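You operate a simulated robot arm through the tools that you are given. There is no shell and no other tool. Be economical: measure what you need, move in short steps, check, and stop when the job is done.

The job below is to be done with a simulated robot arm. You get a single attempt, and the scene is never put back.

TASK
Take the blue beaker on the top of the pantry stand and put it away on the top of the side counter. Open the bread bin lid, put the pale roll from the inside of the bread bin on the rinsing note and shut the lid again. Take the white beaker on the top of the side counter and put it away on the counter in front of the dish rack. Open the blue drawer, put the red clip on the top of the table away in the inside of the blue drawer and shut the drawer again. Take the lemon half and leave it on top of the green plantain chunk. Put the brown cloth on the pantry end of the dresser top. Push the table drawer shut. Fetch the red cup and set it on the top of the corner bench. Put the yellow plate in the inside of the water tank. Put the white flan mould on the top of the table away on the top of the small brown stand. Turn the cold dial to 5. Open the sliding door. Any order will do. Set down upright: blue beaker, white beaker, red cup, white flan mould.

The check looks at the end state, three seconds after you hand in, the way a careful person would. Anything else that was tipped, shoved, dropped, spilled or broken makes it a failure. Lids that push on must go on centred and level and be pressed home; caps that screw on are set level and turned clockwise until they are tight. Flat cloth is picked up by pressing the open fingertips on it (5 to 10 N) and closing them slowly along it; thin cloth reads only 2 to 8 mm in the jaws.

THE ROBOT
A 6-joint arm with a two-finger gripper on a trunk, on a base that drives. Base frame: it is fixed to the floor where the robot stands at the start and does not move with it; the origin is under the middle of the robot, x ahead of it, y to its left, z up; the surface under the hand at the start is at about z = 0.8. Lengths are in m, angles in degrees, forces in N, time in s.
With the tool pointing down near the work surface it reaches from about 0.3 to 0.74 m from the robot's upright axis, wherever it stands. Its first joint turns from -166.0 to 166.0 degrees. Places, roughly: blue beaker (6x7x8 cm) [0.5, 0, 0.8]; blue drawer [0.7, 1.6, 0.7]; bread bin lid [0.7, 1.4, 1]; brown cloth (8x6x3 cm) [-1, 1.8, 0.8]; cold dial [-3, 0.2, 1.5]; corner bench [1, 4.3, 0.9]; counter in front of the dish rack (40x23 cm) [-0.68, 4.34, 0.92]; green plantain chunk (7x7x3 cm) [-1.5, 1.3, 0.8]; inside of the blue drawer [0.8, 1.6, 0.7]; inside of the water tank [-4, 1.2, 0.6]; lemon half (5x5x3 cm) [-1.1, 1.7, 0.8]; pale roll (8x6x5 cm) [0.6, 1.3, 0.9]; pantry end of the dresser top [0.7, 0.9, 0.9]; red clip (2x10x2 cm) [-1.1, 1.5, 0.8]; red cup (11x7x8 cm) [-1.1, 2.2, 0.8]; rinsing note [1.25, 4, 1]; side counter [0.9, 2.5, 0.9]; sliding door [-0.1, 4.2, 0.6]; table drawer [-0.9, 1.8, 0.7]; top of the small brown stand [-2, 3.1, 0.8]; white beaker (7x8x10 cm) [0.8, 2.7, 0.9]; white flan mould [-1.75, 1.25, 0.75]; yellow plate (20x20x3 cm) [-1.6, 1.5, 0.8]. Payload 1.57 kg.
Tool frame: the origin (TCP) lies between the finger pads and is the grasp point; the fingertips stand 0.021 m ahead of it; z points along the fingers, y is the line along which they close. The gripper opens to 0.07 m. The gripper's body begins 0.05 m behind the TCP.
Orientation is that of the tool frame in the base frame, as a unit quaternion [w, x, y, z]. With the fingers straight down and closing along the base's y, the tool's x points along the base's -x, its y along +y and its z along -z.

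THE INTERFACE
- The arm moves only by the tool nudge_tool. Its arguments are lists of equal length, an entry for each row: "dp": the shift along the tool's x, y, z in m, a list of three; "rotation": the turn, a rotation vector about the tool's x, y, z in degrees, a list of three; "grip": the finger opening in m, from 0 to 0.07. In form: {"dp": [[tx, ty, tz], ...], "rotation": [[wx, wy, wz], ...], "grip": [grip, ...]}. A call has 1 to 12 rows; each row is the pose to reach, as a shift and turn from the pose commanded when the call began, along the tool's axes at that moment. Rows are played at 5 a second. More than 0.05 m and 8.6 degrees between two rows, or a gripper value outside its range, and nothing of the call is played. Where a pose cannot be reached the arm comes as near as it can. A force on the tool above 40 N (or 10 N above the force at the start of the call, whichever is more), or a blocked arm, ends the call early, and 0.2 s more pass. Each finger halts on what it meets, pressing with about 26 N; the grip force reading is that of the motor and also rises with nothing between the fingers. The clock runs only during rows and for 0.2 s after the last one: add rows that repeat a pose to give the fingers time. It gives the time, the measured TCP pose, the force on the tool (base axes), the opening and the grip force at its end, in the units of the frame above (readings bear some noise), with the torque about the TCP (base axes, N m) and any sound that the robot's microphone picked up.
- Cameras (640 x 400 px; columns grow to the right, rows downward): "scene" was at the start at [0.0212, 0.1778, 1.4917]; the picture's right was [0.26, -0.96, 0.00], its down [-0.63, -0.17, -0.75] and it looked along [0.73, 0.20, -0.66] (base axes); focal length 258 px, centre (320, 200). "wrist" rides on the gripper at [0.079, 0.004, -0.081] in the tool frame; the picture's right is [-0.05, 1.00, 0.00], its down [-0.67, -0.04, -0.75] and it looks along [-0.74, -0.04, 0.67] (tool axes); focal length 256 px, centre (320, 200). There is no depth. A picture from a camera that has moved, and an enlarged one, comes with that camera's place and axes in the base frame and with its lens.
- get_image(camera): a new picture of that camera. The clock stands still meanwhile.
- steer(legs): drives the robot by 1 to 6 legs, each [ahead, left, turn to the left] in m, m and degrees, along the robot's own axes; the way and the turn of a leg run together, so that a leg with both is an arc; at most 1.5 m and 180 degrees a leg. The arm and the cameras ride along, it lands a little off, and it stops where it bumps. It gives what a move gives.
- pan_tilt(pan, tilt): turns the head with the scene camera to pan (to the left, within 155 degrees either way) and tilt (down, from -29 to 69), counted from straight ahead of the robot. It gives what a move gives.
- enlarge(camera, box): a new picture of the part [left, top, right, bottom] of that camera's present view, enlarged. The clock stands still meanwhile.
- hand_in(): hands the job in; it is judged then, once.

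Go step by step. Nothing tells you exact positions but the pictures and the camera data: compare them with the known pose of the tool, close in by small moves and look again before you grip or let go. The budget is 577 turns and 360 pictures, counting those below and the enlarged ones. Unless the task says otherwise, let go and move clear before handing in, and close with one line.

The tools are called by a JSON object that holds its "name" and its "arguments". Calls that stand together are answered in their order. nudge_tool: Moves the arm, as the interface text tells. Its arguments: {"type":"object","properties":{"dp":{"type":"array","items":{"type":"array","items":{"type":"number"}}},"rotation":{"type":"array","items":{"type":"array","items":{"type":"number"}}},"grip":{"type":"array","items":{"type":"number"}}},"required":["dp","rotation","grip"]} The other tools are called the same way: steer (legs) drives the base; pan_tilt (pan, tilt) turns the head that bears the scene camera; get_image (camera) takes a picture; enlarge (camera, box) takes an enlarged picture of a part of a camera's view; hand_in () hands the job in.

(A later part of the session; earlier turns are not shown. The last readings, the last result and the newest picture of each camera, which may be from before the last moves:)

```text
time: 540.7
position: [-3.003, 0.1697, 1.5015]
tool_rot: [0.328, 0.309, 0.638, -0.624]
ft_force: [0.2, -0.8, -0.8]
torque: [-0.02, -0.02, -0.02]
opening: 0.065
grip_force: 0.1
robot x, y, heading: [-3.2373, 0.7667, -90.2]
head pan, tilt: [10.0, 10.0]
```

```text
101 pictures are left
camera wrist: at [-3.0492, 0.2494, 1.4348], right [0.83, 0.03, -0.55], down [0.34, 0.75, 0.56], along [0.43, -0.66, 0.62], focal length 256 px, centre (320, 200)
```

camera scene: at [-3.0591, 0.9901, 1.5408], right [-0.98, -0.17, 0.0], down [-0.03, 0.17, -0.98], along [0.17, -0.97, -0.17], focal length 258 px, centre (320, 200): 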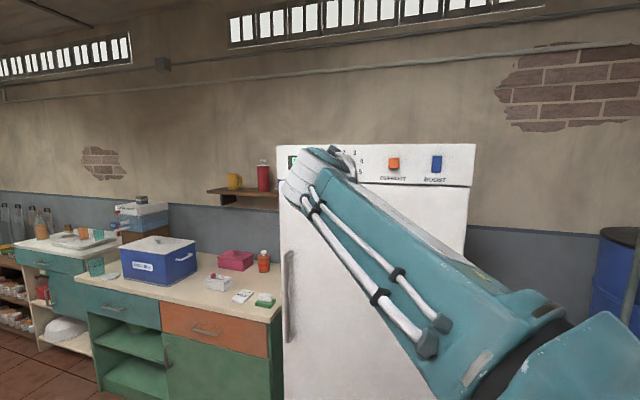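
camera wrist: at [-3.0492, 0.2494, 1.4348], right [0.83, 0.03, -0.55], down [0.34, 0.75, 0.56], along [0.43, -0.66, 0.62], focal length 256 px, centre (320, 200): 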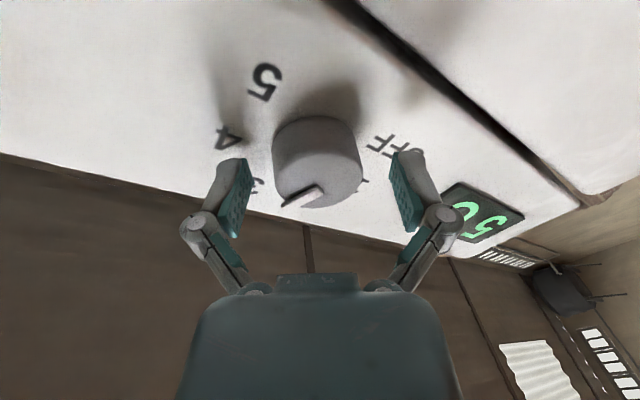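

Knob is between the pads. Closing.

{"name": "nudge_tool", "arguments": {"dp": [[0, 0, 0.003], [0, 0, 0.003], [0, 0, 0.003], [0, 0, 0.003], [0, 0, 0.003]], "rotation": [[0, 0, 0], [0, 0, 0], [0, 0, 0], [0, 0, 0], [0, 0, 0]], "grip": [0.05, 0.04, 0.03, 0.03, 0.03]}}

{"name": "get_image", "arguments": {"camera": "wrist"}}

```text
time: 541.9
position: [-3.0044, 0.1673, 1.5037]
tool_rot: [0.328, 0.31, 0.636, -0.625]
ft_force: [-3.5, -1.9, 9.8]
torque: [-0.08, -0.07, -0.85]
opening: 0.0433
grip_force: 31.7
robot x, y, heading: [-3.2374, 0.7696, -90.0]
head pan, tilt: [10.0, 10.0]
```

```text
100 pictures are left
camera wrist: at [-3.0505, 0.2474, 1.436], right [0.84, 0.03, -0.55], down [0.34, 0.75, 0.56], along [0.43, -0.66, 0.62], focal length 256 px, centre (320, 200)
```

wrist: 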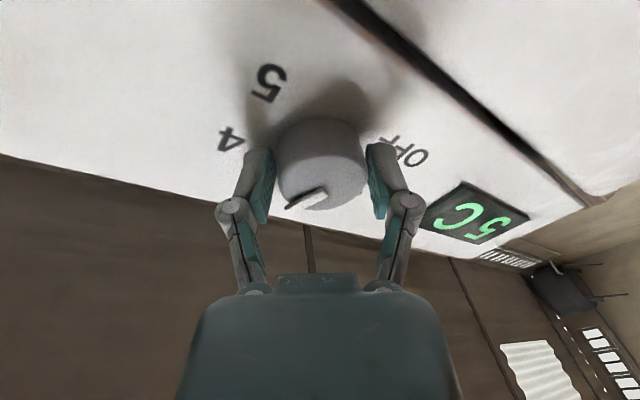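

Gripped the 43 mm knob. Turning clockwise (+ about the tool axis), first 48°.

{"name": "nudge_tool", "arguments": {"dp": [[0, 0, 0], [0, 0, 0], [0, 0, 0], [0, 0, 0], [0, 0, 0], [0, 0, 0], [0, 0, 0], [0, 0, 0]], "rotation": [[0, 0, 6.5], [0, 0, 13], [0, 0, 19.5], [0, 0, 26], [0, 0, 32.5], [0, 0, 39], [0, 0, 45], [0, 0, 48]], "grip": [0.03, 0.03, 0.03, 0.03, 0.03, 0.03, 0.03, 0.03]}}

{"name": "get_image", "arguments": {"camera": "wrist"}}

```text
time: 543.7
position: [-3.0018, 0.1674, 1.5012]
tool_rot: [0.554, 0.542, 0.457, -0.436]
ft_force: [3.9, 6.6, 2.2]
torque: [-0.69, 0.11, -0.28]
opening: 0.0436
grip_force: 32.1
robot x, y, heading: [-3.2382, 0.765, -89.8]
head pan, tilt: [10.0, 10.0]
```

```text
99 pictures are left
camera wrist: at [-2.984, 0.2499, 1.4238], right [0.97, 0.03, 0.25], down [-0.2, 0.73, 0.65], along [-0.17, -0.68, 0.72], focal length 256 px, centre (320, 200)
```

wrist: 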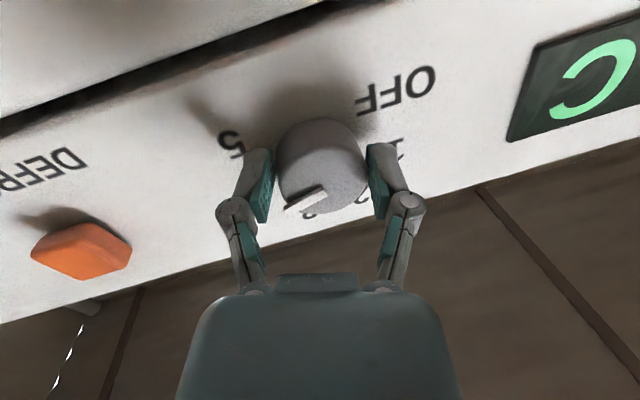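

It turns with the gripper. Another 48°.

{"name": "nudge_tool", "arguments": {"dp": [[0, 0, 0], [0, 0, 0], [0, 0, 0], [0, 0, 0], [0, 0, 0], [0, 0, 0], [0, 0, 0], [0, 0, 0]], "rotation": [[0, 0, 6.5], [0, 0, 13], [0, 0, 19.5], [0, 0, 26], [0, 0, 32.5], [0, 0, 39], [0, 0, 45], [0, 0, 48]], "grip": [0.03, 0.03, 0.03, 0.03, 0.03, 0.03, 0.03, 0.03]}}

{"name": "get_image", "arguments": {"camera": "wrist"}}

```text
time: 545.4
position: [-2.9994, 0.1691, 1.5025]
tool_rot: [0.684, 0.673, 0.214, -0.179]
ft_force: [34.1, -0.6, 5.2]
torque: [0.43, 0.21, 0.61]
opening: 0.0426
grip_force: 32.3
robot x, y, heading: [-3.2342, 0.7631, -89.7]
head pan, tilt: [10.0, 10.0]
stopped in row 8: the force on the tool passed its limit at 41 N (the readings are from after the stop); the commanded pose is now the measured one
```

```text
98 pictures are left
camera wrist: at [-2.9344, 0.2533, 1.4634], right [0.49, 0.03, 0.87], down [-0.62, 0.71, 0.33], along [-0.61, -0.7, 0.37], focal length 256 px, centre (320, 200)
```

wrist: 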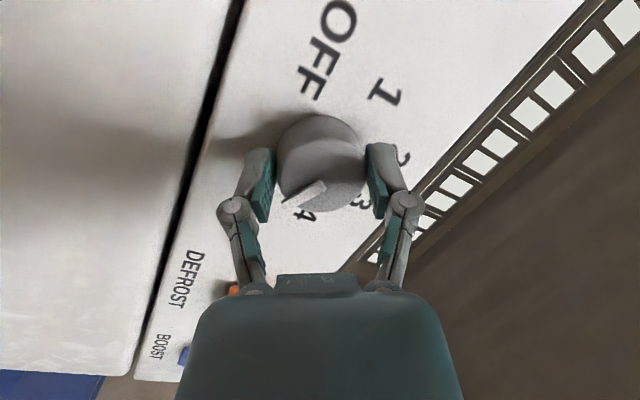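

Turned ~94°. Release, back off and check the pointer.

{"name": "nudge_tool", "arguments": {"dp": [[0, 0, 0], [0, 0, 0], [0, 0, 0]], "rotation": [[0, 0, 0], [0, 0, 0], [0, 0, 0]], "grip": [0.055, 0.065, 0.065]}}

{"name": "steer", "arguments": {"legs": [[-0.35, 0, 0]]}}

{"name": "steer", "arguments": {"legs": [[0, -0.3, 0]]}}

{"name": "pan_tilt", "arguments": {"pan": 30, "tilt": 5}}

{"name": "get_image", "arguments": {"camera": "scene"}}

```text
time: 546.2
position: [-3.0037, 0.1675, 1.5028]
tool_rot: [0.683, 0.675, 0.212, -0.184]
ft_force: [-0.1, -0.3, -0.4]
torque: [-0.03, 0.0, -0.04]
opening: 0.0652
grip_force: 0.0
robot x, y, heading: [-3.2338, 0.7592, -90.1]
head pan, tilt: [10.0, 10.0]
```

```text
time: 548.5
position: [-3.0107, 0.5166, 1.5038]
tool_rot: [0.683, 0.675, 0.209, -0.184]
ft_force: [-0.3, 0.7, -0.5]
torque: [-0.01, -0.01, 0.01]
opening: 0.0651
grip_force: 0.1
robot x, y, heading: [-3.2339, 1.1166, -89.9]
head pan, tilt: [10.0, 10.0]
```

```text
time: 550.6
position: [-3.3132, 0.5069, 1.5103]
tool_rot: [0.677, 0.684, 0.171, -0.209]
ft_force: [0.5, 0.8, -0.3]
torque: [-0.02, 0.0, -0.02]
opening: 0.065
grip_force: 0.1
robot x, y, heading: [-3.454, 1.1161, -95.5]
head pan, tilt: [10.0, 10.0]
stopped in leg 1: the robot was blocked; the commanded pose is now the measured one
```

```text
time: 551.4
position: [-3.3168, 0.5076, 1.5101]
tool_rot: [0.678, 0.684, 0.17, -0.208]
ft_force: [-0.3, 0.1, 0.3]
torque: [0.02, 0.0, 0.02]
opening: 0.0651
grip_force: 0.0
robot x, y, heading: [-3.4606, 1.1133, -95.5]
head pan, tilt: [30.0, 5.0]
```

```text
97 pictures are left
camera scene: at [-3.2592, 1.0749, 1.549], right [-0.91, -0.42, 0.0], down [-0.04, 0.08, -1.0], along [0.41, -0.91, -0.09], focal length 258 px, centre (320, 200)
```

scene: 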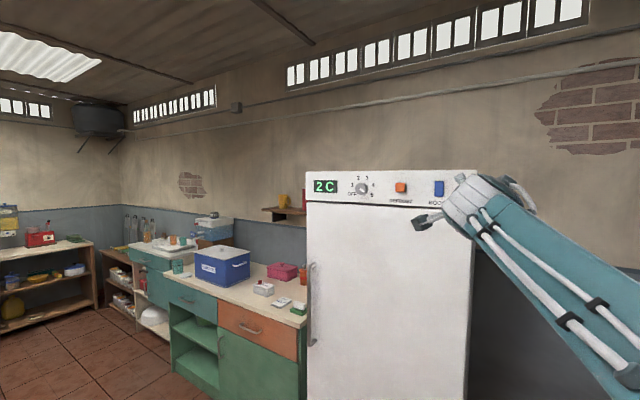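

The base bumped something on its right; I'll check that next. First zoom on the dial.

{"name": "enlarge", "arguments": {"camera": "scene", "box": [300, 160, 420, 220]}}

{"name": "pan_tilt", "arguments": {"pan": -60, "tilt": 45}}

{"name": "get_image", "arguments": {"camera": "scene"}}

```text
5.33 times, centred on (360, 190) of scene
camera zoom: at [-3.2592, 1.0749, 1.549], right [-0.91, -0.42, 0.0], down [-0.04, 0.08, -1.0], along [0.41, -0.91, -0.09], focal length 1378 px, centre (107, 253)
```

zoom: 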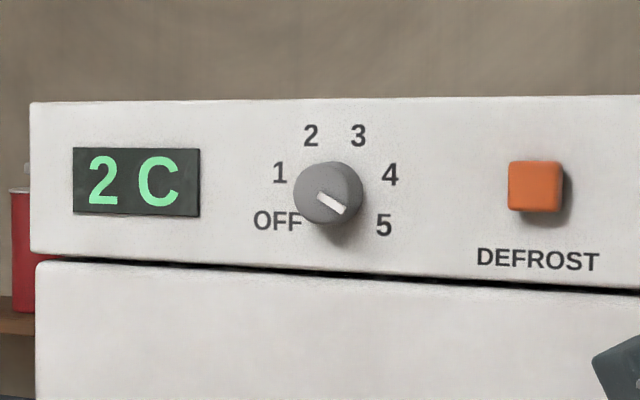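

```text
time: 553.0
position: [-3.3166, 0.5063, 1.5101]
tool_rot: [0.678, 0.684, 0.17, -0.208]
ft_force: [0.3, -0.8, 0.1]
torque: [0.01, -0.03, 0.03]
opening: 0.0651
grip_force: 0.1
robot x, y, heading: [-3.4575, 1.116, -95.6]
head pan, tilt: [-60.0, 45.0]
```

```text
95 pictures are left
camera scene: at [-3.3719, 1.1246, 1.4863], right [-0.42, 0.91, 0.0], down [0.64, 0.3, -0.71], along [-0.64, -0.29, -0.71], focal length 258 px, centre (320, 200)
```

scene: 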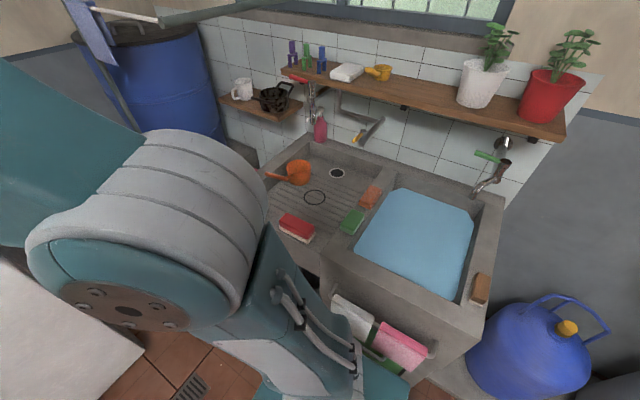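

Dial reads 5. The tank is the concrete basin with blue water, centred about (-3.94, 1.21). Now move away and bring the wrist back down.

{"name": "steer", "arguments": {"legs": [[0.0, 0.35, 5.5]]}}

{"name": "nudge_tool", "arguments": {"dp": [[0, 0, 0], [0, 0, 0], [0, 0, 0], [0, 0, 0], [0, 0, 0], [0, 0, 0], [0, 0, 0], [0, 0, 0]], "rotation": [[0, 0, -7.5], [0, 0, -15], [0, 0, -22.5], [0, 0, -30], [0, 0, -37.5], [0, 0, -45], [0, 0, -52], [0, 0, -58]], "grip": [0.06, 0.06, 0.06, 0.06, 0.06, 0.06, 0.06, 0.06]}}

```text
time: 555.3
position: [-2.9141, 0.5075, 1.5104]
tool_rot: [0.687, 0.676, 0.201, -0.176]
ft_force: [-0.2, 0.7, 0.0]
torque: [0.02, -0.01, -0.03]
opening: 0.065
grip_force: 0.1
robot x, y, heading: [-3.1106, 1.0996, -89.9]
head pan, tilt: [-60.0, 45.0]
```

```text
time: 557.1
position: [-2.9118, 0.5059, 1.5102]
tool_rot: [0.516, 0.492, 0.504, -0.487]
ft_force: [-0.2, 0.0, -0.3]
torque: [0.0, 0.03, -0.03]
opening: 0.0601
grip_force: 0.1
robot x, y, heading: [-3.1058, 1.1012, -89.9]
head pan, tilt: [-60.0, 45.0]
```

{"name": "nudge_tool", "arguments": {"dp": [[0.02, 0, 0], [0.05, 0, 0], [0.08, 0, 0], [0.11, 0, 0], [0.14, -0.01, -0.01], [0.17, -0.02, -0.03], [0.2, -0.04, -0.05], [0.23, -0.06, -0.07], [0.26, -0.08, -0.08], [0.29, -0.1, -0.09], [0.32, -0.12, -0.1], [0.35, -0.12, -0.1]], "rotation": [[0, 7.5, 0], [0, 15, 0], [0, 22.5, 0], [0, 30, 0], [0, 37.5, 0], [0, 45, 0], [0, 52.5, 0], [0, 60, 0], [0, 67.5, 0], [0, 75, 0], [0, 82.5, 0], [0, 90, 0]], "grip": [0.05, 0.05, 0.05, 0.05, 0.05, 0.05, 0.05, 0.05, 0.05, 0.05, 0.05, 0.05]}}

```text
time: 559.7
position: [-3.0304, 0.6001, 1.1573]
tool_rot: [0.009, 0.693, 0.721, 0.006]
ft_force: [-0.4, 1.3, 0.8]
torque: [-0.03, 0.0, 0.01]
opening: 0.0498
grip_force: 0.1
robot x, y, heading: [-3.1054, 1.0971, -89.8]
head pan, tilt: [-60.0, 45.0]
```

{"name": "nudge_tool", "arguments": {"dp": [[0, 0, 0], [0, 0, 0], [0, 0, 0], [0, 0, 0], [0, 0, 0], [0, 0, 0], [0, 0, 0], [0, 0, 0], [0, 0, 0], [0, 0, 0], [0, 0, 0]], "rotation": [[0, 0, 8.2], [0, 0, 16.4], [0, 0, 24.6], [0, 0, 32.8], [0, 0, 41], [0, 0, 49.2], [0, 0, 57.4], [0, 0, 65.6], [0, 0, 73.8], [0, 0, 82], [0, 0, 90]], "grip": [0.05, 0.05, 0.05, 0.05, 0.05, 0.05, 0.05, 0.05, 0.05, 0.05, 0.05]}}

{"name": "steer", "arguments": {"legs": [[0, 0, 90], [0, 0, 90], [-0.43, 0, 0], [0, -1.48, 0]]}}

{"name": "pan_tilt", "arguments": {"pan": 0, "tilt": 42}}

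{"name": "get_image", "arguments": {"camera": "scene"}}

```text
time: 562.1
position: [-3.0291, 0.6002, 1.1576]
tool_rot: [0.002, 1.0, 0.019, 0.009]
ft_force: [0.2, -0.6, 0.3]
torque: [-0.01, 0.0, 0.0]
opening: 0.0498
grip_force: 0.0
robot x, y, heading: [-3.1085, 1.0973, -89.6]
head pan, tilt: [-60.0, 45.0]
```

```text
time: 579.2
position: [-1.6989, 1.1051, 1.1576]
tool_rot: [-0.009, 0.006, 1.0, 0.002]
ft_force: [-0.3, 0.6, -0.4]
torque: [0.02, -0.02, 0.03]
opening: 0.0499
grip_force: 0.1
robot x, y, heading: [-1.6475, 0.6045, 87.1]
head pan, tilt: [-60.0, 45.0]
```

```text
time: 580.5
position: [-1.6977, 1.1048, 1.1565]
tool_rot: [-0.009, 0.006, 1.0, 0.003]
ft_force: [-1.0, -0.6, -0.6]
torque: [0.0, -0.01, 0.01]
opening: 0.0501
grip_force: 0.0
robot x, y, heading: [-1.6427, 0.6019, 87.0]
head pan, tilt: [0.0, 42.0]
```

```text
94 pictures are left
camera scene: at [-1.7996, 0.6346, 1.4905], right [1.0, -0.05, 0.0], down [-0.03, -0.67, -0.74], along [0.04, 0.74, -0.67], focal length 258 px, centre (320, 200)
```

scene: 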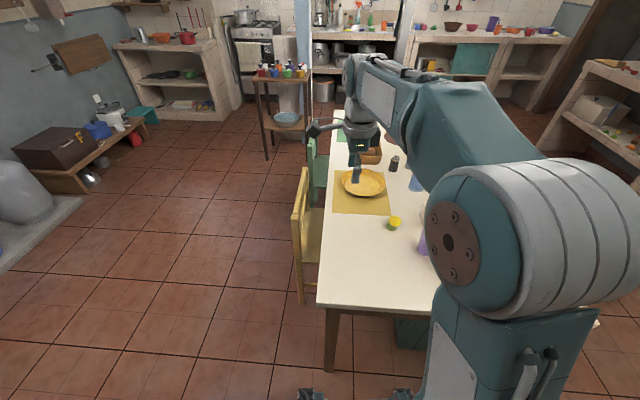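

{"name": "steer", "arguments": {"legs": [[0.11, -0.14, 3]]}}

{"name": "get_image", "arguments": {"camera": "wrist"}}

{"name": "enlarge", "arguments": {"camera": "scene", "box": [280, 140, 420, 245]}}

```text
time: 582.0
position: [-1.5921, 1.1932, 1.1612]
tool_rot: [-0.009, -0.025, 1.0, 0.004]
ft_force: [-0.4, -1.0, 0.0]
torque: [0.0, -0.04, 0.02]
opening: 0.0501
grip_force: 0.0
robot x, y, heading: [-1.5016, 0.6983, 90.6]
head pan, tilt: [0.0, 42.0]
```

```text
93 pictures are left
camera wrist: at [-1.669, 1.1918, 1.2429], right [0.0, 1.0, 0.01], down [0.68, -0.01, 0.73], along [0.73, 0.0, -0.68], focal length 256 px, centre (320, 200)
```

wrist: 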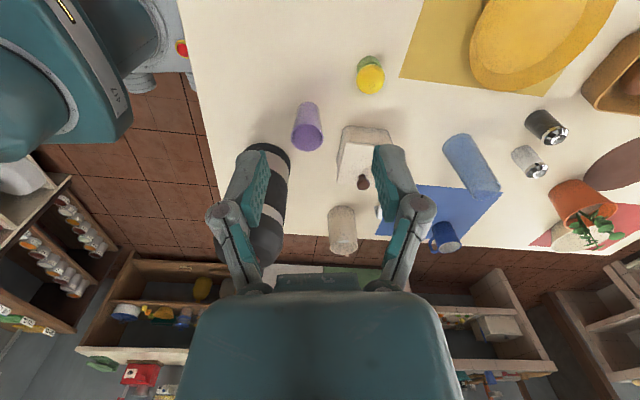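

```text
3.81 times, centred on (350, 192) of scene
camera zoom: at [-1.6442, 0.7167, 1.4958], right [1.0, 0.01, -0.01], down [0.0, -0.67, -0.74], along [-0.02, 0.74, -0.67], focal length 984 px, centre (206, 229)
```

zoom: 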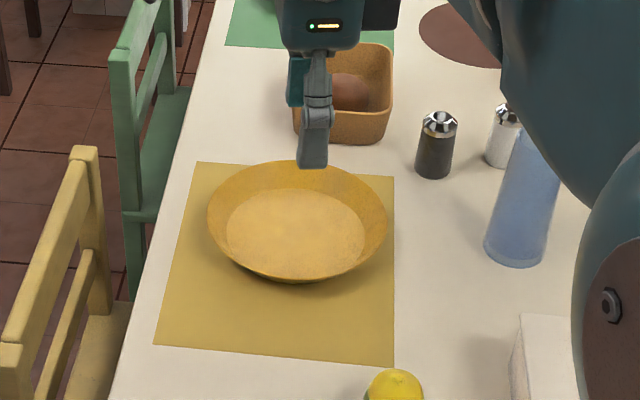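

The dish has sloped sides (~50°), rim south point at (-1.566, 1.424, 0.78). I'll tilt the tool 35° forward so the pads lie parallel with the wall.

{"name": "nudge_tool", "arguments": {"dp": [[-0.004, 0.021, 0.02], [-0.008, 0.042, 0.055], [-0.012, 0.062, 0.09], [-0.017, 0.083, 0.13], [-0.021, 0.104, 0.17], [-0.025, 0.125, 0.21], [-0.03, 0.145, 0.25], [-0.034, 0.166, 0.29], [-0.034, 0.166, 0.29]], "rotation": [[-4.4, 0, 0], [-8.8, 0, 0], [-13.2, 0, 0], [-17.6, 0, 0], [-22, 0, 0], [-26.4, 0, 0], [-30.8, 0, 0], [-35, 0, 0], [-35, 0, 0]], "grip": [0.04, 0.03, 0.025, 0.025, 0.025, 0.025, 0.025, 0.025, 0.025]}}

{"name": "get_image", "arguments": {"camera": "wrist"}}

```text
time: 584.0
position: [-1.5822, 1.3609, 0.8684]
tool_rot: [-0.011, -0.025, 0.952, 0.304]
ft_force: [0.0, -0.2, -0.3]
torque: [0.01, -0.02, -0.01]
opening: 0.025
grip_force: 0.1
robot x, y, heading: [-1.5115, 0.6919, 90.3]
head pan, tilt: [0.0, 42.0]
```

```text
91 pictures are left
camera wrist: at [-1.6585, 1.3125, 0.9367], right [0.01, 0.82, 0.58], down [0.69, -0.42, 0.58], along [0.72, 0.39, -0.57], focal length 256 px, centre (320, 200)
```

wrist: 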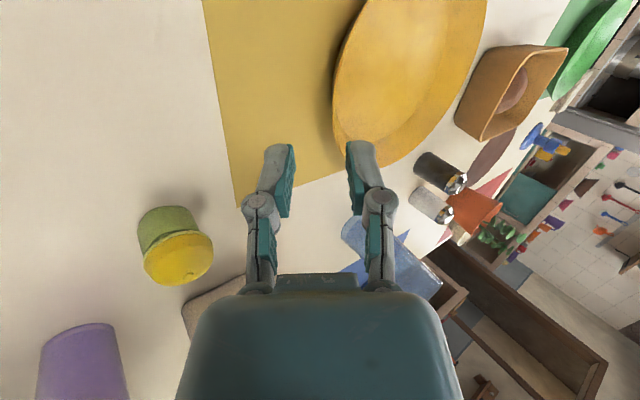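

{"name": "nudge_tool", "arguments": {"dp": [[-0.006, 0.003, 0.03], [-0.012, 0.006, 0.06], [-0.0163, 0.0085, 0.085], [-0.0163, 0.0085, 0.085]], "rotation": [[0, 0, 0], [0, 0, 0], [0, 0, 0], [0, 0, 0]], "grip": [0.025, 0.025, 0.025, 0.025]}}

{"name": "get_image", "arguments": {"camera": "wrist"}}

```text
time: 585.0
position: [-1.5693, 1.4173, 0.8035]
tool_rot: [-0.011, -0.025, 0.952, 0.304]
ft_force: [0.0, 0.0, 0.0]
torque: [-0.04, 0.02, 0.03]
opening: 0.025
grip_force: 0.0
robot x, y, heading: [-1.5062, 0.693, 90.6]
head pan, tilt: [0.0, 42.0]
```

```text
90 pictures are left
camera wrist: at [-1.6439, 1.3691, 0.8716], right [0.01, 0.82, 0.58], down [0.69, -0.42, 0.58], along [0.72, 0.39, -0.57], focal length 256 px, centre (320, 200)
```

wrist: 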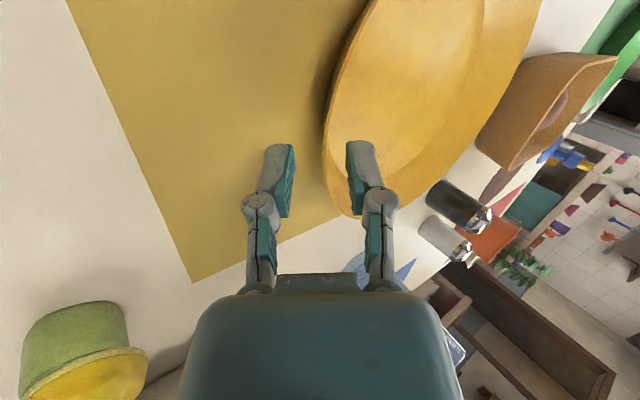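

The rim lies between the fingers. Advance 2 cm along the wall, then close.

{"name": "nudge_tool", "arguments": {"dp": [[0, 0, 0.01], [0, 0, 0.019], [0, 0, 0.019]], "rotation": [[0, 0, 0], [0, 0, 0], [0, 0, 0]], "grip": [0.025, 0.025, 0.025]}}

{"name": "get_image", "arguments": {"camera": "wrist"}}

```text
time: 585.9
position: [-1.5698, 1.4275, 0.7887]
tool_rot: [-0.011, -0.024, 0.952, 0.304]
ft_force: [-0.3, -0.2, -0.4]
torque: [-0.01, 0.03, 0.01]
opening: 0.0249
grip_force: 0.0
robot x, y, heading: [-1.5088, 0.6917, 90.6]
head pan, tilt: [0.0, 42.0]
```

```text
89 pictures are left
camera wrist: at [-1.6449, 1.3799, 0.8569], right [0.01, 0.82, 0.58], down [0.69, -0.42, 0.58], along [0.72, 0.39, -0.57], focal length 256 px, centre (320, 200)
```

wrist: 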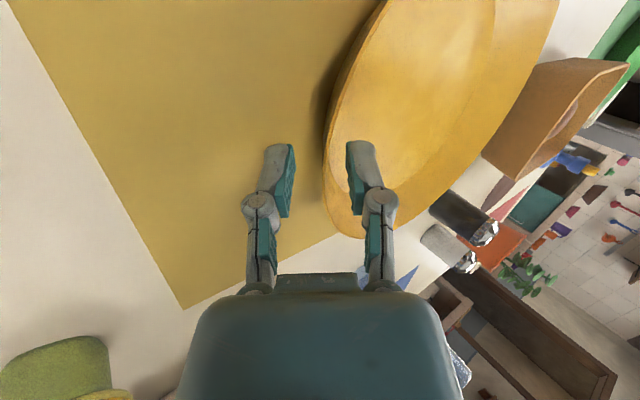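

{"name": "nudge_tool", "arguments": {"dp": [[0, 0, 0.002], [0, 0, 0.002], [0, 0, 0.002], [0, 0, 0.002]], "rotation": [[0, 0, 0], [0, 0, 0], [0, 0, 0], [0, 0, 0]], "grip": [0.015, 0.005, 0.0, 0.0]}}

{"name": "get_image", "arguments": {"camera": "wrist"}}

```text
time: 586.9
position: [-1.5694, 1.4279, 0.7857]
tool_rot: [-0.012, -0.024, 0.952, 0.305]
ft_force: [0.8, 2.2, 3.8]
torque: [0.08, -0.15, 0.05]
opening: 0.0057
grip_force: 26.2
robot x, y, heading: [-1.5093, 0.6927, 90.6]
head pan, tilt: [0.0, 42.0]
```

```text
88 pictures are left
camera wrist: at [-1.6447, 1.381, 0.8558], right [0.01, 0.82, 0.58], down [0.69, -0.42, 0.58], along [0.72, 0.39, -0.57], focal length 256 px, centre (320, 200)
```

wrist: 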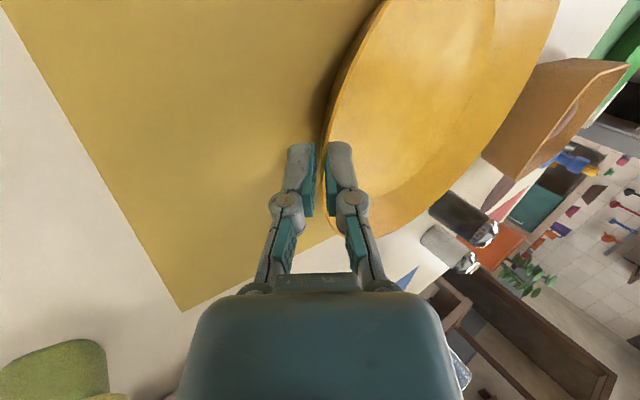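

Gripped the wall (5.7 mm). Test lift 6 cm straight up.

{"name": "nudge_tool", "arguments": {"dp": [[0, 0.0116, -0.0163], [0, 0.0232, -0.0326], [0, 0.0347, -0.0488], [0, 0.0347, -0.0488]], "rotation": [[0, 0, 0], [0, 0, 0], [0, 0, 0], [0, 0, 0]], "grip": [0, 0, 0, 0]}}

{"name": "get_image", "arguments": {"camera": "wrist"}}

{"name": "get_image", "arguments": {"camera": "scene"}}

```text
time: 587.9
position: [-1.5683, 1.4281, 0.8475]
tool_rot: [-0.011, -0.024, 0.952, 0.304]
ft_force: [0.4, 0.0, -1.8]
torque: [-0.13, -0.03, 0.02]
opening: 0.0058
grip_force: 26.2
robot x, y, heading: [-1.5063, 0.6936, 90.4]
head pan, tilt: [0.0, 42.0]
```

```text
87 pictures are left
camera wrist: at [-1.6443, 1.3802, 0.9155], right [0.01, 0.82, 0.58], down [0.69, -0.42, 0.58], along [0.72, 0.39, -0.57], focal length 256 px, centre (320, 200)
```

wrist: 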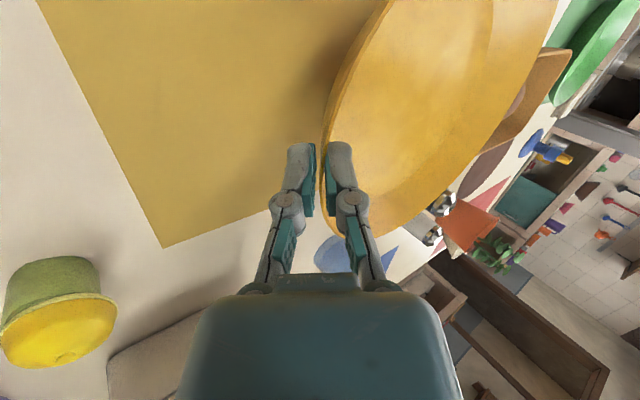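

```text
86 pictures are left
camera scene: at [-1.6513, 0.7144, 1.4939], right [1.0, 0.01, -0.01], down [0.0, -0.67, -0.74], along [-0.01, 0.74, -0.67], focal length 258 px, centre (320, 200)
```

scene: 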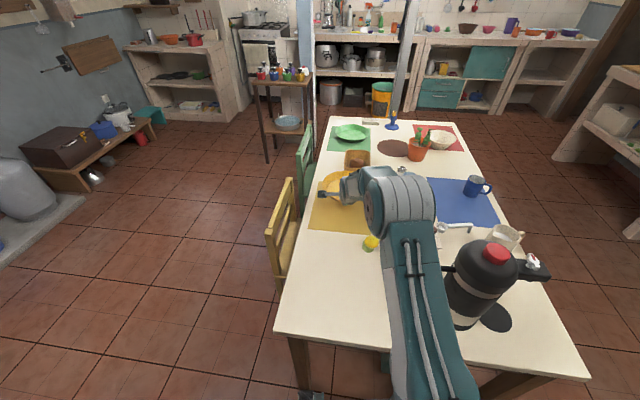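

Held level, light. Raise and retract.

{"name": "nudge_tool", "arguments": {"dp": [[0, 0.0232, -0.0326], [0, 0.0463, -0.0651], [0, 0.0695, -0.0977], [0, 0.0695, -0.14], [0, 0.06, -0.185], [0, 0.05, -0.23], [0, 0.04, -0.275], [0, 0.03, -0.315], [0, 0.03, -0.33], [0, 0.03, -0.33]], "rotation": [[0, 0, 0], [0, 0, 0], [0, 0, 0], [0, 0, 0], [0, 0, 0], [0, 0, 0], [0, 0, 0], [0, 0, 0], [0, 0, 0], [0, 0, 0]], "grip": [0, 0, 0, 0, 0, 0, 0, 0, 0, 0]}}

{"name": "get_image", "arguments": {"camera": "wrist"}}

```text
time: 590.0
position: [-1.5613, 1.2614, 1.1341]
tool_rot: [-0.011, -0.024, 0.952, 0.304]
ft_force: [0.0, -0.2, -1.9]
torque: [-0.16, -0.04, 0.0]
opening: 0.0059
grip_force: 26.4
robot x, y, heading: [-1.5054, 0.6888, 90.6]
head pan, tilt: [0.0, 42.0]
```

```text
85 pictures are left
camera wrist: at [-1.6366, 1.2139, 1.2031], right [0.01, 0.82, 0.58], down [0.69, -0.42, 0.58], along [0.72, 0.39, -0.57], focal length 256 px, centre (320, 200)
```

wrist: 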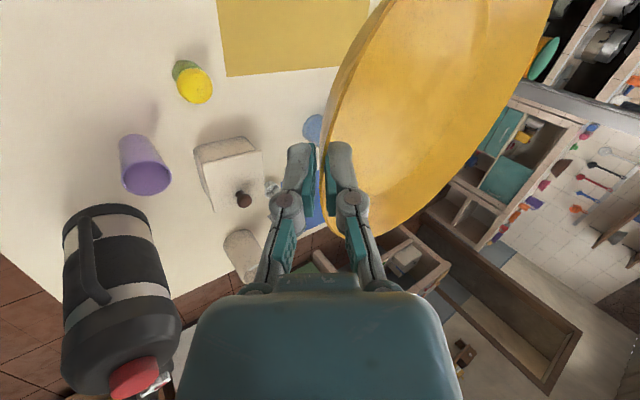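

{"name": "nudge_tool", "arguments": {"dp": [[0, 0.023, -0.033], [0, 0.0463, -0.065], [0, 0.0463, -0.065]], "rotation": [[0, 0, 0], [0, 0, 0], [0, 0, 0]], "grip": [0, 0, 0]}}

{"name": "steer", "arguments": {"legs": [[-0.08, 0, 0], [0, 1.45, 0], [0, 0, 90], [0, -0.62, 0]]}}

{"name": "pan_tilt", "arguments": {"pan": -5, "tilt": 38}}

{"name": "get_image", "arguments": {"camera": "scene"}}

```text
time: 590.9
position: [-1.561, 1.2602, 1.2164]
tool_rot: [-0.012, -0.023, 0.952, 0.304]
ft_force: [0.4, 0.2, -1.1]
torque: [-0.12, 0.02, -0.04]
opening: 0.0059
grip_force: 26.4
robot x, y, heading: [-1.5122, 0.6945, 90.5]
head pan, tilt: [0.0, 42.0]
```

```text
time: 605.7
position: [-3.5464, 1.1614, 1.2115]
tool_rot: [0.222, 0.698, -0.649, -0.206]
ft_force: [0.2, 0.0, -1.8]
torque: [0.02, -0.15, -0.01]
opening: 0.0061
grip_force: 26.1
robot x, y, heading: [-2.9757, 1.2277, -178.3]
head pan, tilt: [0.0, 42.0]
```

```text
time: 606.4
position: [-3.546, 1.162, 1.2117]
tool_rot: [0.223, 0.698, -0.649, -0.205]
ft_force: [-0.2, -0.4, -2.4]
torque: [0.01, -0.14, 0.01]
opening: 0.0058
grip_force: 25.5
robot x, y, heading: [-2.9754, 1.2325, -177.8]
head pan, tilt: [-5.0, 38.0]
```

```text
84 pictures are left
camera scene: at [-3.0033, 1.0791, 1.4963], right [0.05, 1.0, 0.0], down [0.62, -0.03, -0.79], along [-0.79, 0.04, -0.62], focal length 258 px, centre (320, 200)
```

scene: 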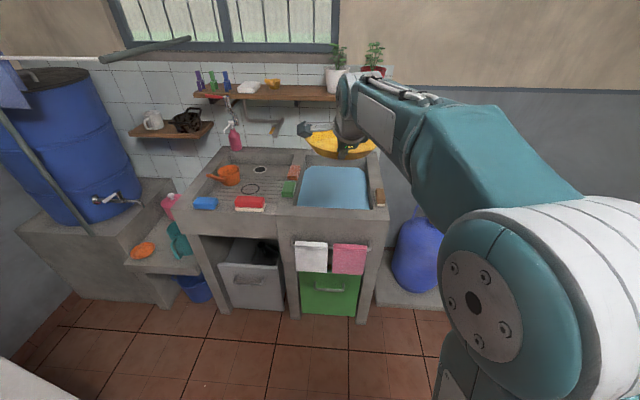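

Tank interior spans x −4.20…−3.855, y 1.035…1.35, rim z≈0.79. Driving ahead 0.4 m to bring the plate over it.

{"name": "steer", "arguments": {"legs": [[0.37, -0.045, -2]]}}

{"name": "get_image", "arguments": {"camera": "scene"}}

{"name": "get_image", "arguments": {"camera": "wrist"}}

```text
time: 608.8
position: [-3.9192, 1.2234, 1.2112]
tool_rot: [0.219, 0.686, -0.662, -0.209]
ft_force: [1.7, -0.3, -0.4]
torque: [-0.02, -0.06, 0.0]
opening: 0.0061
grip_force: 26.0
robot x, y, heading: [-3.345, 1.2659, 179.8]
head pan, tilt: [-5.0, 38.0]
```

```text
83 pictures are left
camera scene: at [-3.3794, 1.1212, 1.4964], right [0.09, 1.0, 0.0], down [0.61, -0.06, -0.79], along [-0.78, 0.07, -0.62], focal length 258 px, centre (320, 200)
```

scene: 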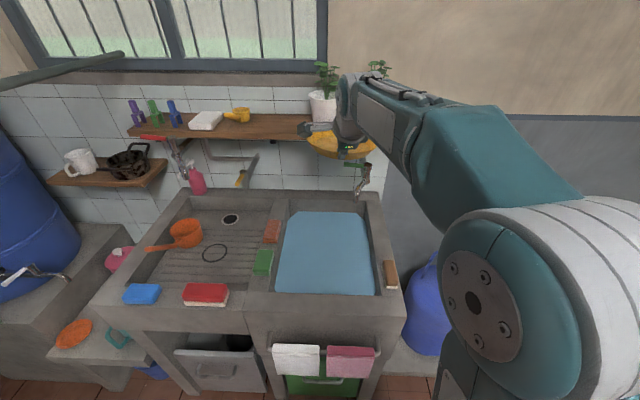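

```text
82 pictures are left
camera wrist: at [-3.8726, 1.1462, 1.2808], right [-0.82, 0.03, 0.58], down [0.44, 0.68, 0.58], along [-0.38, 0.73, -0.57], focal length 256 px, centre (320, 200)
```

wrist: 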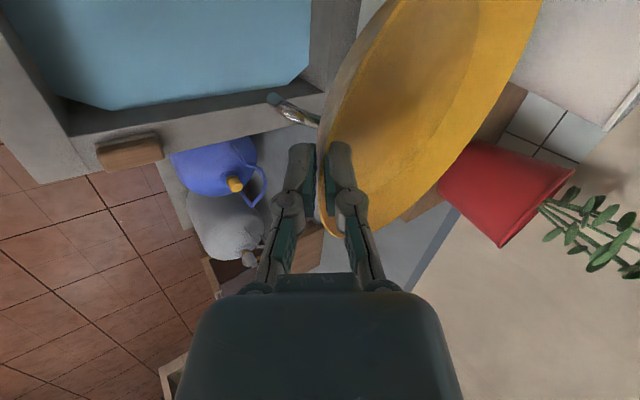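

{"name": "nudge_tool", "arguments": {"dp": [[0.004, -0.026, 0.037], [0.008, -0.052, 0.0735], [0.012, -0.078, 0.11], [0.016, -0.104, 0.147], [0.02, -0.13, 0.184], [0.022, -0.156, 0.22], [0.022, -0.173, 0.245], [0.022, -0.173, 0.245]], "rotation": [[0, 0, 0], [0, 0, 0], [0, 0, 0], [0, 0, 0], [0, 0, 0], [0, 0, 0], [0, 0, 0], [0, 0, 0]], "grip": [0, 0, 0, 0, 0, 0, 0, 0]}}

{"name": "get_image", "arguments": {"camera": "scene"}}

{"name": "get_image", "arguments": {"camera": "wrist"}}

```text
time: 610.5
position: [-3.918, 1.2009, 0.9118]
tool_rot: [0.22, 0.686, -0.662, -0.209]
ft_force: [-0.3, 0.5, -0.3]
torque: [-0.01, -0.01, 0.0]
opening: 0.0
grip_force: 25.3
robot x, y, heading: [-3.3519, 1.2672, 179.6]
head pan, tilt: [-5.0, 38.0]
```

```text
81 pictures are left
camera scene: at [-3.38, 1.1212, 1.4964], right [0.09, 1.0, 0.0], down [0.61, -0.06, -0.79], along [-0.78, 0.07, -0.62], focal length 258 px, centre (320, 200)
```

scene: 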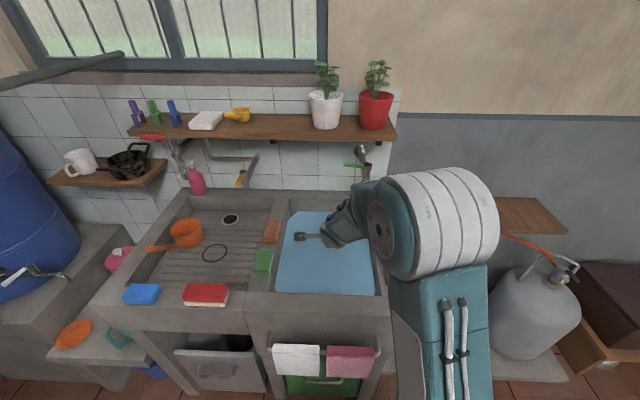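

```text
80 pictures are left
camera wrist: at [-3.8709, 1.123, 0.9816], right [-0.82, 0.03, 0.58], down [0.44, 0.69, 0.58], along [-0.38, 0.73, -0.57], focal length 256 px, centre (320, 200)
```

wrist: 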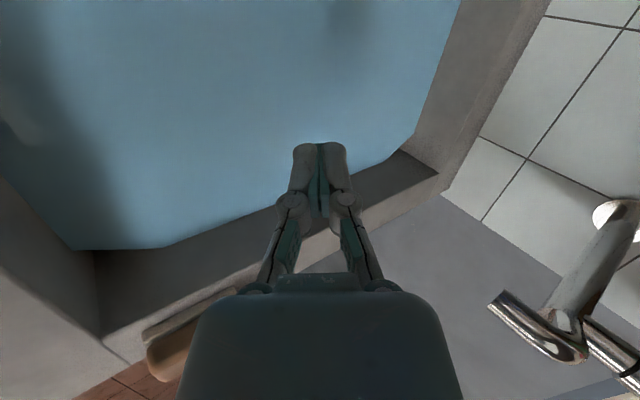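

The plate slipped out during the descent. I'll raise the hand and find it.

{"name": "nudge_tool", "arguments": {"dp": [[0, 0.02, -0.035], [0, 0.04, -0.07], [0, 0.06, -0.105], [0, 0.06, -0.15], [0, 0.06, -0.19], [0, 0.06, -0.19]], "rotation": [[0, 0, 0], [0, 0, 0], [0, 0, 0], [0, 0, 0], [0, 0, 0], [0, 0, 0]], "grip": [0, 0, 0, 0, 0, 0]}}

{"name": "get_image", "arguments": {"camera": "scene"}}

{"name": "enlarge", "arguments": {"camera": "scene", "box": [240, 100, 480, 320]}}

{"name": "pan_tilt", "arguments": {"pan": -20, "tilt": 65}}

{"name": "get_image", "arguments": {"camera": "scene"}}

```text
time: 612.0
position: [-3.8583, 1.2074, 1.1011]
tool_rot: [0.219, 0.685, -0.663, -0.209]
ft_force: [-0.4, -0.5, -0.7]
torque: [0.01, 0.02, -0.01]
opening: 0.0
grip_force: 26.4
robot x, y, heading: [-3.3499, 1.2717, 179.5]
head pan, tilt: [-5.0, 38.0]
```

```text
79 pictures are left
camera scene: at [-3.3791, 1.1215, 1.4964], right [0.09, 1.0, 0.0], down [0.61, -0.06, -0.79], along [-0.78, 0.07, -0.62], focal length 258 px, centre (320, 200)
```

scene: 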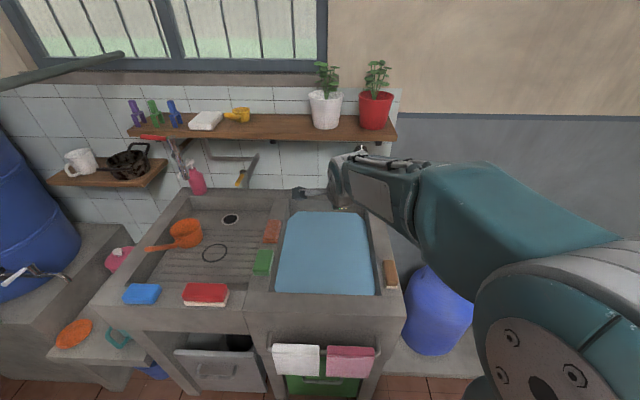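

```text
1.82 times, centred on (360, 210) of scene
camera zoom: at [-3.3791, 1.1215, 1.4964], right [0.09, 1.0, 0.0], down [0.61, -0.06, -0.79], along [-0.78, 0.07, -0.62], focal length 470 px, centre (247, 182)
```

zoom: 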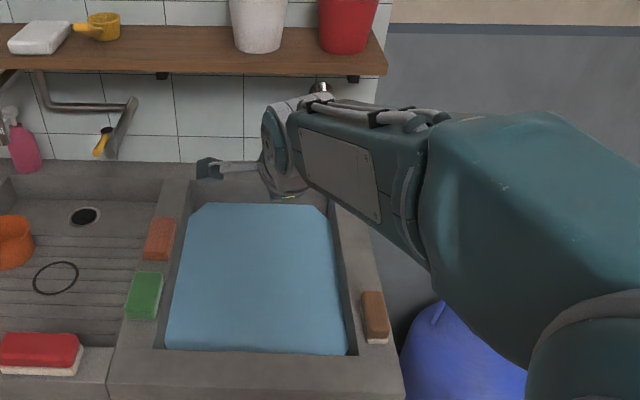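

```text
time: 612.9
position: [-3.8578, 1.2074, 1.1004]
tool_rot: [0.22, 0.685, -0.662, -0.209]
ft_force: [-0.5, -0.2, 0.1]
torque: [-0.01, 0.0, 0.0]
opening: 0.0
grip_force: 25.2
robot x, y, heading: [-3.3475, 1.2672, 179.5]
head pan, tilt: [-20.0, 65.0]
```

```text
77 pictures are left
camera scene: at [-3.3503, 1.1345, 1.4612], right [0.35, 0.94, 0.0], down [0.85, -0.31, -0.42], along [-0.4, 0.15, -0.91], focal length 258 px, centre (320, 200)
```

scene: 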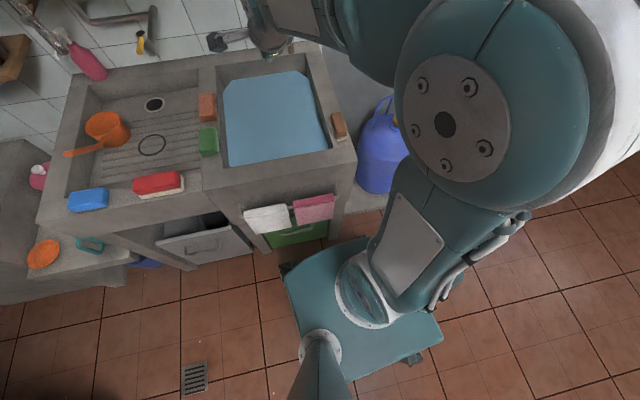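

Not on the floor ahead. Looking to the right side and into the tank.

{"name": "pan_tilt", "arguments": {"pan": -60, "tilt": 45}}

{"name": "get_image", "arguments": {"camera": "scene"}}

{"name": "get_image", "arguments": {"camera": "wrist"}}

```text
time: 613.9
position: [-3.859, 1.2074, 1.1011]
tool_rot: [0.219, 0.685, -0.662, -0.209]
ft_force: [-0.5, -0.4, 0.2]
torque: [-0.02, 0.02, -0.03]
opening: 0.0001
grip_force: 26.2
robot x, y, heading: [-3.3516, 1.2689, 179.6]
head pan, tilt: [-60.0, 45.0]
```

```text
76 pictures are left
camera scene: at [-3.3336, 1.1841, 1.4862], right [0.87, 0.5, 0.0], down [0.35, -0.61, -0.71], along [-0.35, 0.61, -0.71], focal length 258 px, centre (320, 200)
```

scene: 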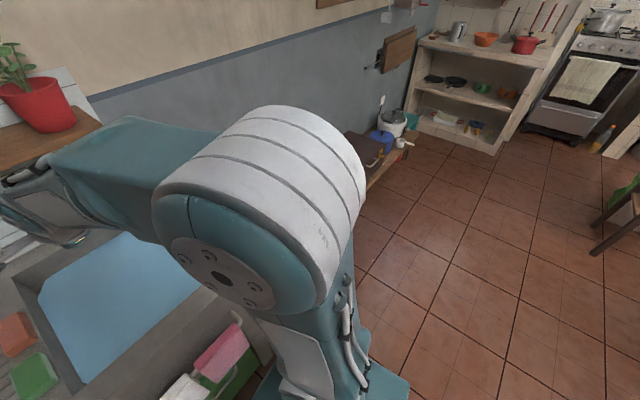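

```text
75 pictures are left
camera wrist: at [-3.8113, 1.1288, 1.1698], right [-0.82, 0.03, 0.58], down [0.44, 0.68, 0.58], along [-0.38, 0.73, -0.57], focal length 256 px, centre (320, 200)
```

wrist: 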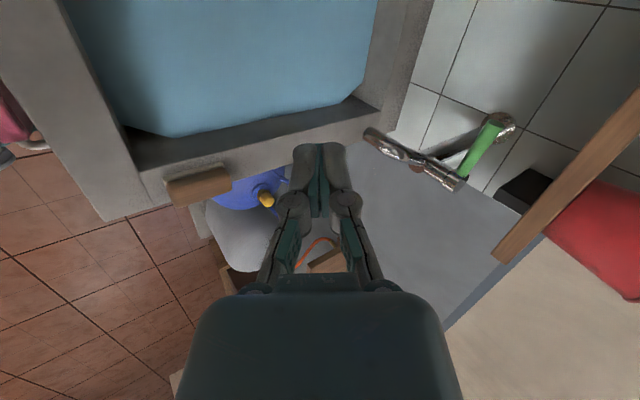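

{"name": "enlarge", "arguments": {"camera": "wrist", "box": [60, 0, 420, 150]}}

{"name": "pan_tilt", "arguments": {"pan": 30, "tilt": 50}}

{"name": "get_image", "arguments": {"camera": "scene"}}

```text
1.78 times, centred on (240, 75) of wrist
camera zoom: at [-3.8113, 1.1288, 1.1698], right [-0.82, 0.03, 0.58], down [0.44, 0.68, 0.58], along [-0.38, 0.73, -0.57], focal length 455 px, centre (462, 422)
```

zoom: 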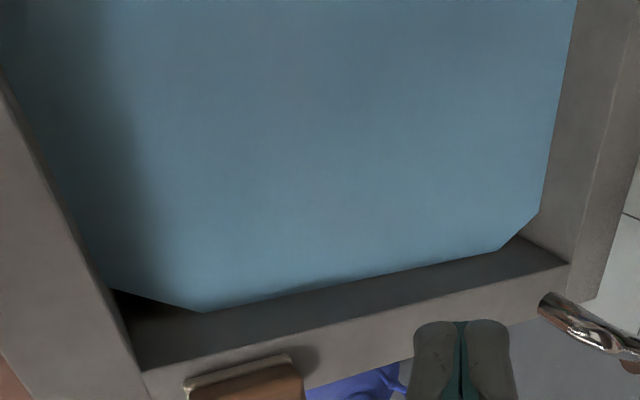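

```text
time: 615.6
position: [-3.8585, 1.2067, 1.1014]
tool_rot: [0.22, 0.685, -0.663, -0.209]
ft_force: [0.2, -0.5, -0.1]
torque: [0.0, -0.05, 0.0]
opening: 0.0
grip_force: 26.2
robot x, y, heading: [-3.3516, 1.2718, 179.5]
head pan, tilt: [30.0, 50.0]
```

```text
73 pictures are left
camera scene: at [-3.3602, 1.0753, 1.4792], right [-0.49, 0.87, 0.0], down [0.67, 0.38, -0.64], along [-0.56, -0.32, -0.77], focal length 258 px, centre (320, 200)
```

scene: 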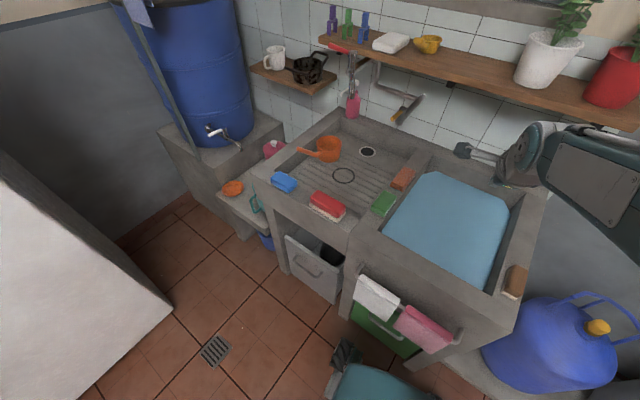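

{"name": "enlarge", "arguments": {"camera": "scene", "box": [370, 160, 560, 310]}}

```text
2.67 times, centred on (465, 235) of scene
camera zoom: at [-3.3602, 1.0753, 1.4792], right [-0.49, 0.87, 0.0], down [0.67, 0.38, -0.64], along [-0.56, -0.32, -0.77], focal length 689 px, centre (-67, 107)
```

zoom: 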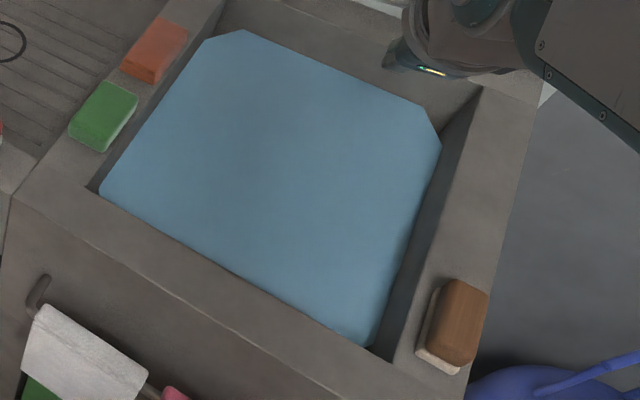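

I'll back off half a metre for a wider look at the whole area.

{"name": "steer", "arguments": {"legs": [[-0.55, 0, 0]]}}

{"name": "pan_tilt", "arguments": {"pan": -15, "tilt": 42}}

{"name": "get_image", "arguments": {"camera": "scene"}}

```text
time: 618.8
position: [-3.3063, 1.2045, 1.0999]
tool_rot: [0.219, 0.683, -0.665, -0.21]
ft_force: [0.6, 0.2, -0.2]
torque: [-0.03, 0.02, -0.02]
opening: 0.0
grip_force: 26.4
robot x, y, heading: [-2.8013, 1.2667, 179.4]
head pan, tilt: [30.0, 50.0]
```

```text
time: 619.9
position: [-3.3065, 1.2044, 1.1019]
tool_rot: [0.219, 0.683, -0.664, -0.209]
ft_force: [0.6, 0.7, 0.5]
torque: [0.04, -0.02, 0.02]
opening: 0.0
grip_force: 26.2
robot x, y, heading: [-2.7976, 1.2645, 179.3]
head pan, tilt: [-15.0, 42.0]
```

```text
71 pictures are left
camera scene: at [-2.8222, 1.1307, 1.4905], right [0.27, 0.96, 0.0], down [0.65, -0.18, -0.74], along [-0.71, 0.2, -0.67], focal length 258 px, centre (320, 200)
```

scene: 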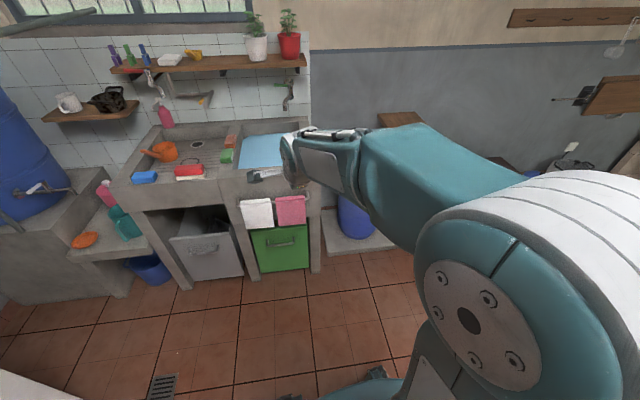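

{"name": "steer", "arguments": {"legs": [[0, 0, 70]]}}

{"name": "pan_tilt", "arguments": {"pan": -85, "tilt": 38}}

{"name": "get_image", "arguments": {"camera": "scene"}}

```text
time: 623.3
position: [-2.9117, 0.765, 1.1006]
tool_rot: [0.3, 0.941, -0.149, -0.044]
ft_force: [0.1, 0.3, 1.3]
torque: [-0.01, 0.02, 0.0]
opening: 0.0
grip_force: 25.6
robot x, y, heading: [-2.7983, 1.265, -110.5]
head pan, tilt: [-15.0, 42.0]
```

```text
time: 624.8
position: [-2.9111, 0.7643, 1.1009]
tool_rot: [0.3, 0.941, -0.148, -0.045]
ft_force: [0.3, -0.3, 0.0]
torque: [0.03, -0.01, 0.0]
opening: 0.0
grip_force: 26.0
robot x, y, heading: [-2.797, 1.265, -110.3]
head pan, tilt: [-85.0, 38.0]
```

```text
70 pictures are left
camera scene: at [-2.716, 1.288, 1.4966], right [0.26, 0.96, 0.0], down [0.59, -0.16, -0.79], along [-0.76, 0.21, -0.62], focal length 258 px, centre (320, 200)
```

scene: 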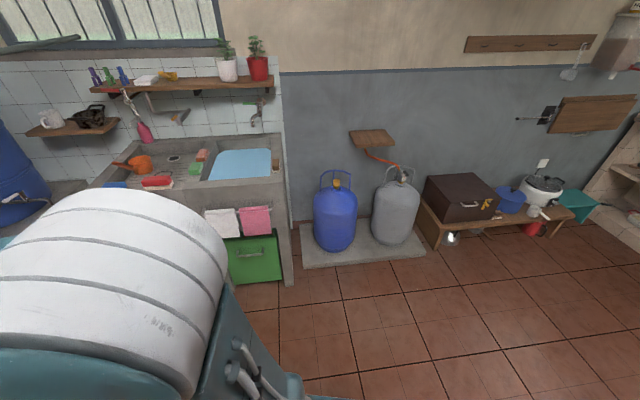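

{"name": "enlarge", "arguments": {"camera": "scene", "box": [180, 30, 440, 290]}}

```text
1.54 times, centred on (310, 160) of scene
camera zoom: at [-2.716, 1.288, 1.4966], right [0.26, 0.96, 0.0], down [0.59, -0.16, -0.79], along [-0.76, 0.21, -0.62], focal length 397 px, centre (335, 262)
```

zoom: 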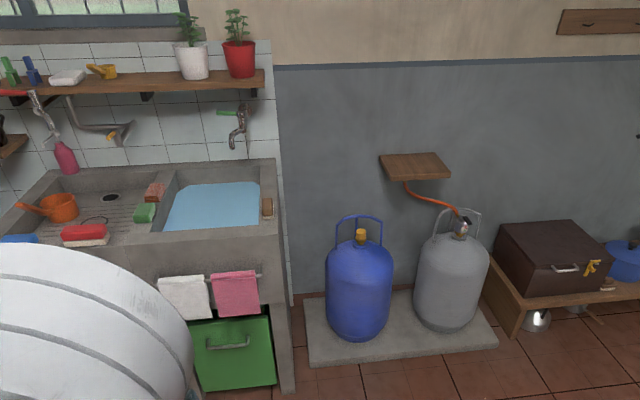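

The plate is nowhere outside, so it should be under the (opaque) water. I'll verify by dipping the hand so the wrist camera looks below the surface. First straighten the tool and return.

{"name": "nudge_tool", "arguments": {"dp": [[0, 0, -0.01], [0, 0, -0.02], [0, 0, -0.03], [0, 0, -0.04], [0, 0, -0.05], [0, 0, -0.05]], "rotation": [[6, 0, 0], [12, 0, 0], [18, 0, 0], [24, 0, 0], [30, 0, 0], [35.3, 0, 0]], "grip": [0, 0, 0, 0, 0, 0]}}

{"name": "steer", "arguments": {"legs": [[0, 0, -70], [0.55, 0.0, 0]]}}

{"name": "get_image", "arguments": {"camera": "wrist"}}

```text
time: 626.1
position: [-2.9036, 0.7926, 1.141]
tool_rot: [-0.002, 0.988, -0.156, 0.003]
ft_force: [1.0, 0.1, -0.4]
torque: [-0.04, 0.02, 0.0]
opening: 0.0
grip_force: 25.7
robot x, y, heading: [-2.7994, 1.2634, -110.4]
head pan, tilt: [-85.0, 38.0]
```

```text
time: 632.4
position: [-3.8334, 1.1949, 1.14]
tool_rot: [0.002, 0.724, -0.69, 0.001]
ft_force: [0.0, 0.0, 1.7]
torque: [0.03, 0.0, -0.01]
opening: 0.0
grip_force: 26.1
robot x, y, heading: [-3.3533, 1.2577, -179.4]
head pan, tilt: [-85.0, 38.0]
```

```text
68 pictures are left
camera wrist: at [-3.832, 1.1151, 1.2223], right [-1.0, 0.01, 0.0], down [0.0, 0.67, 0.74], along [0.0, 0.74, -0.67], focal length 256 px, centre (320, 200)
```

wrist: 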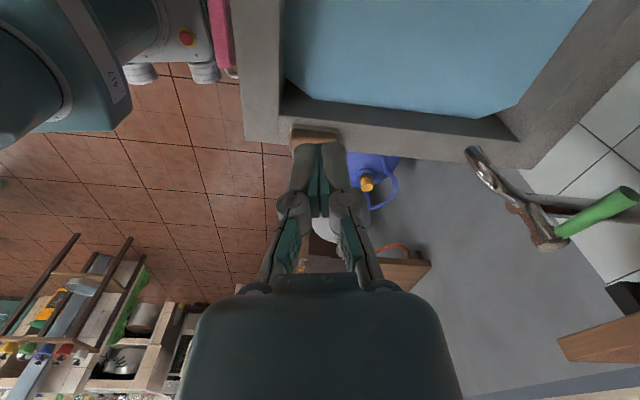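

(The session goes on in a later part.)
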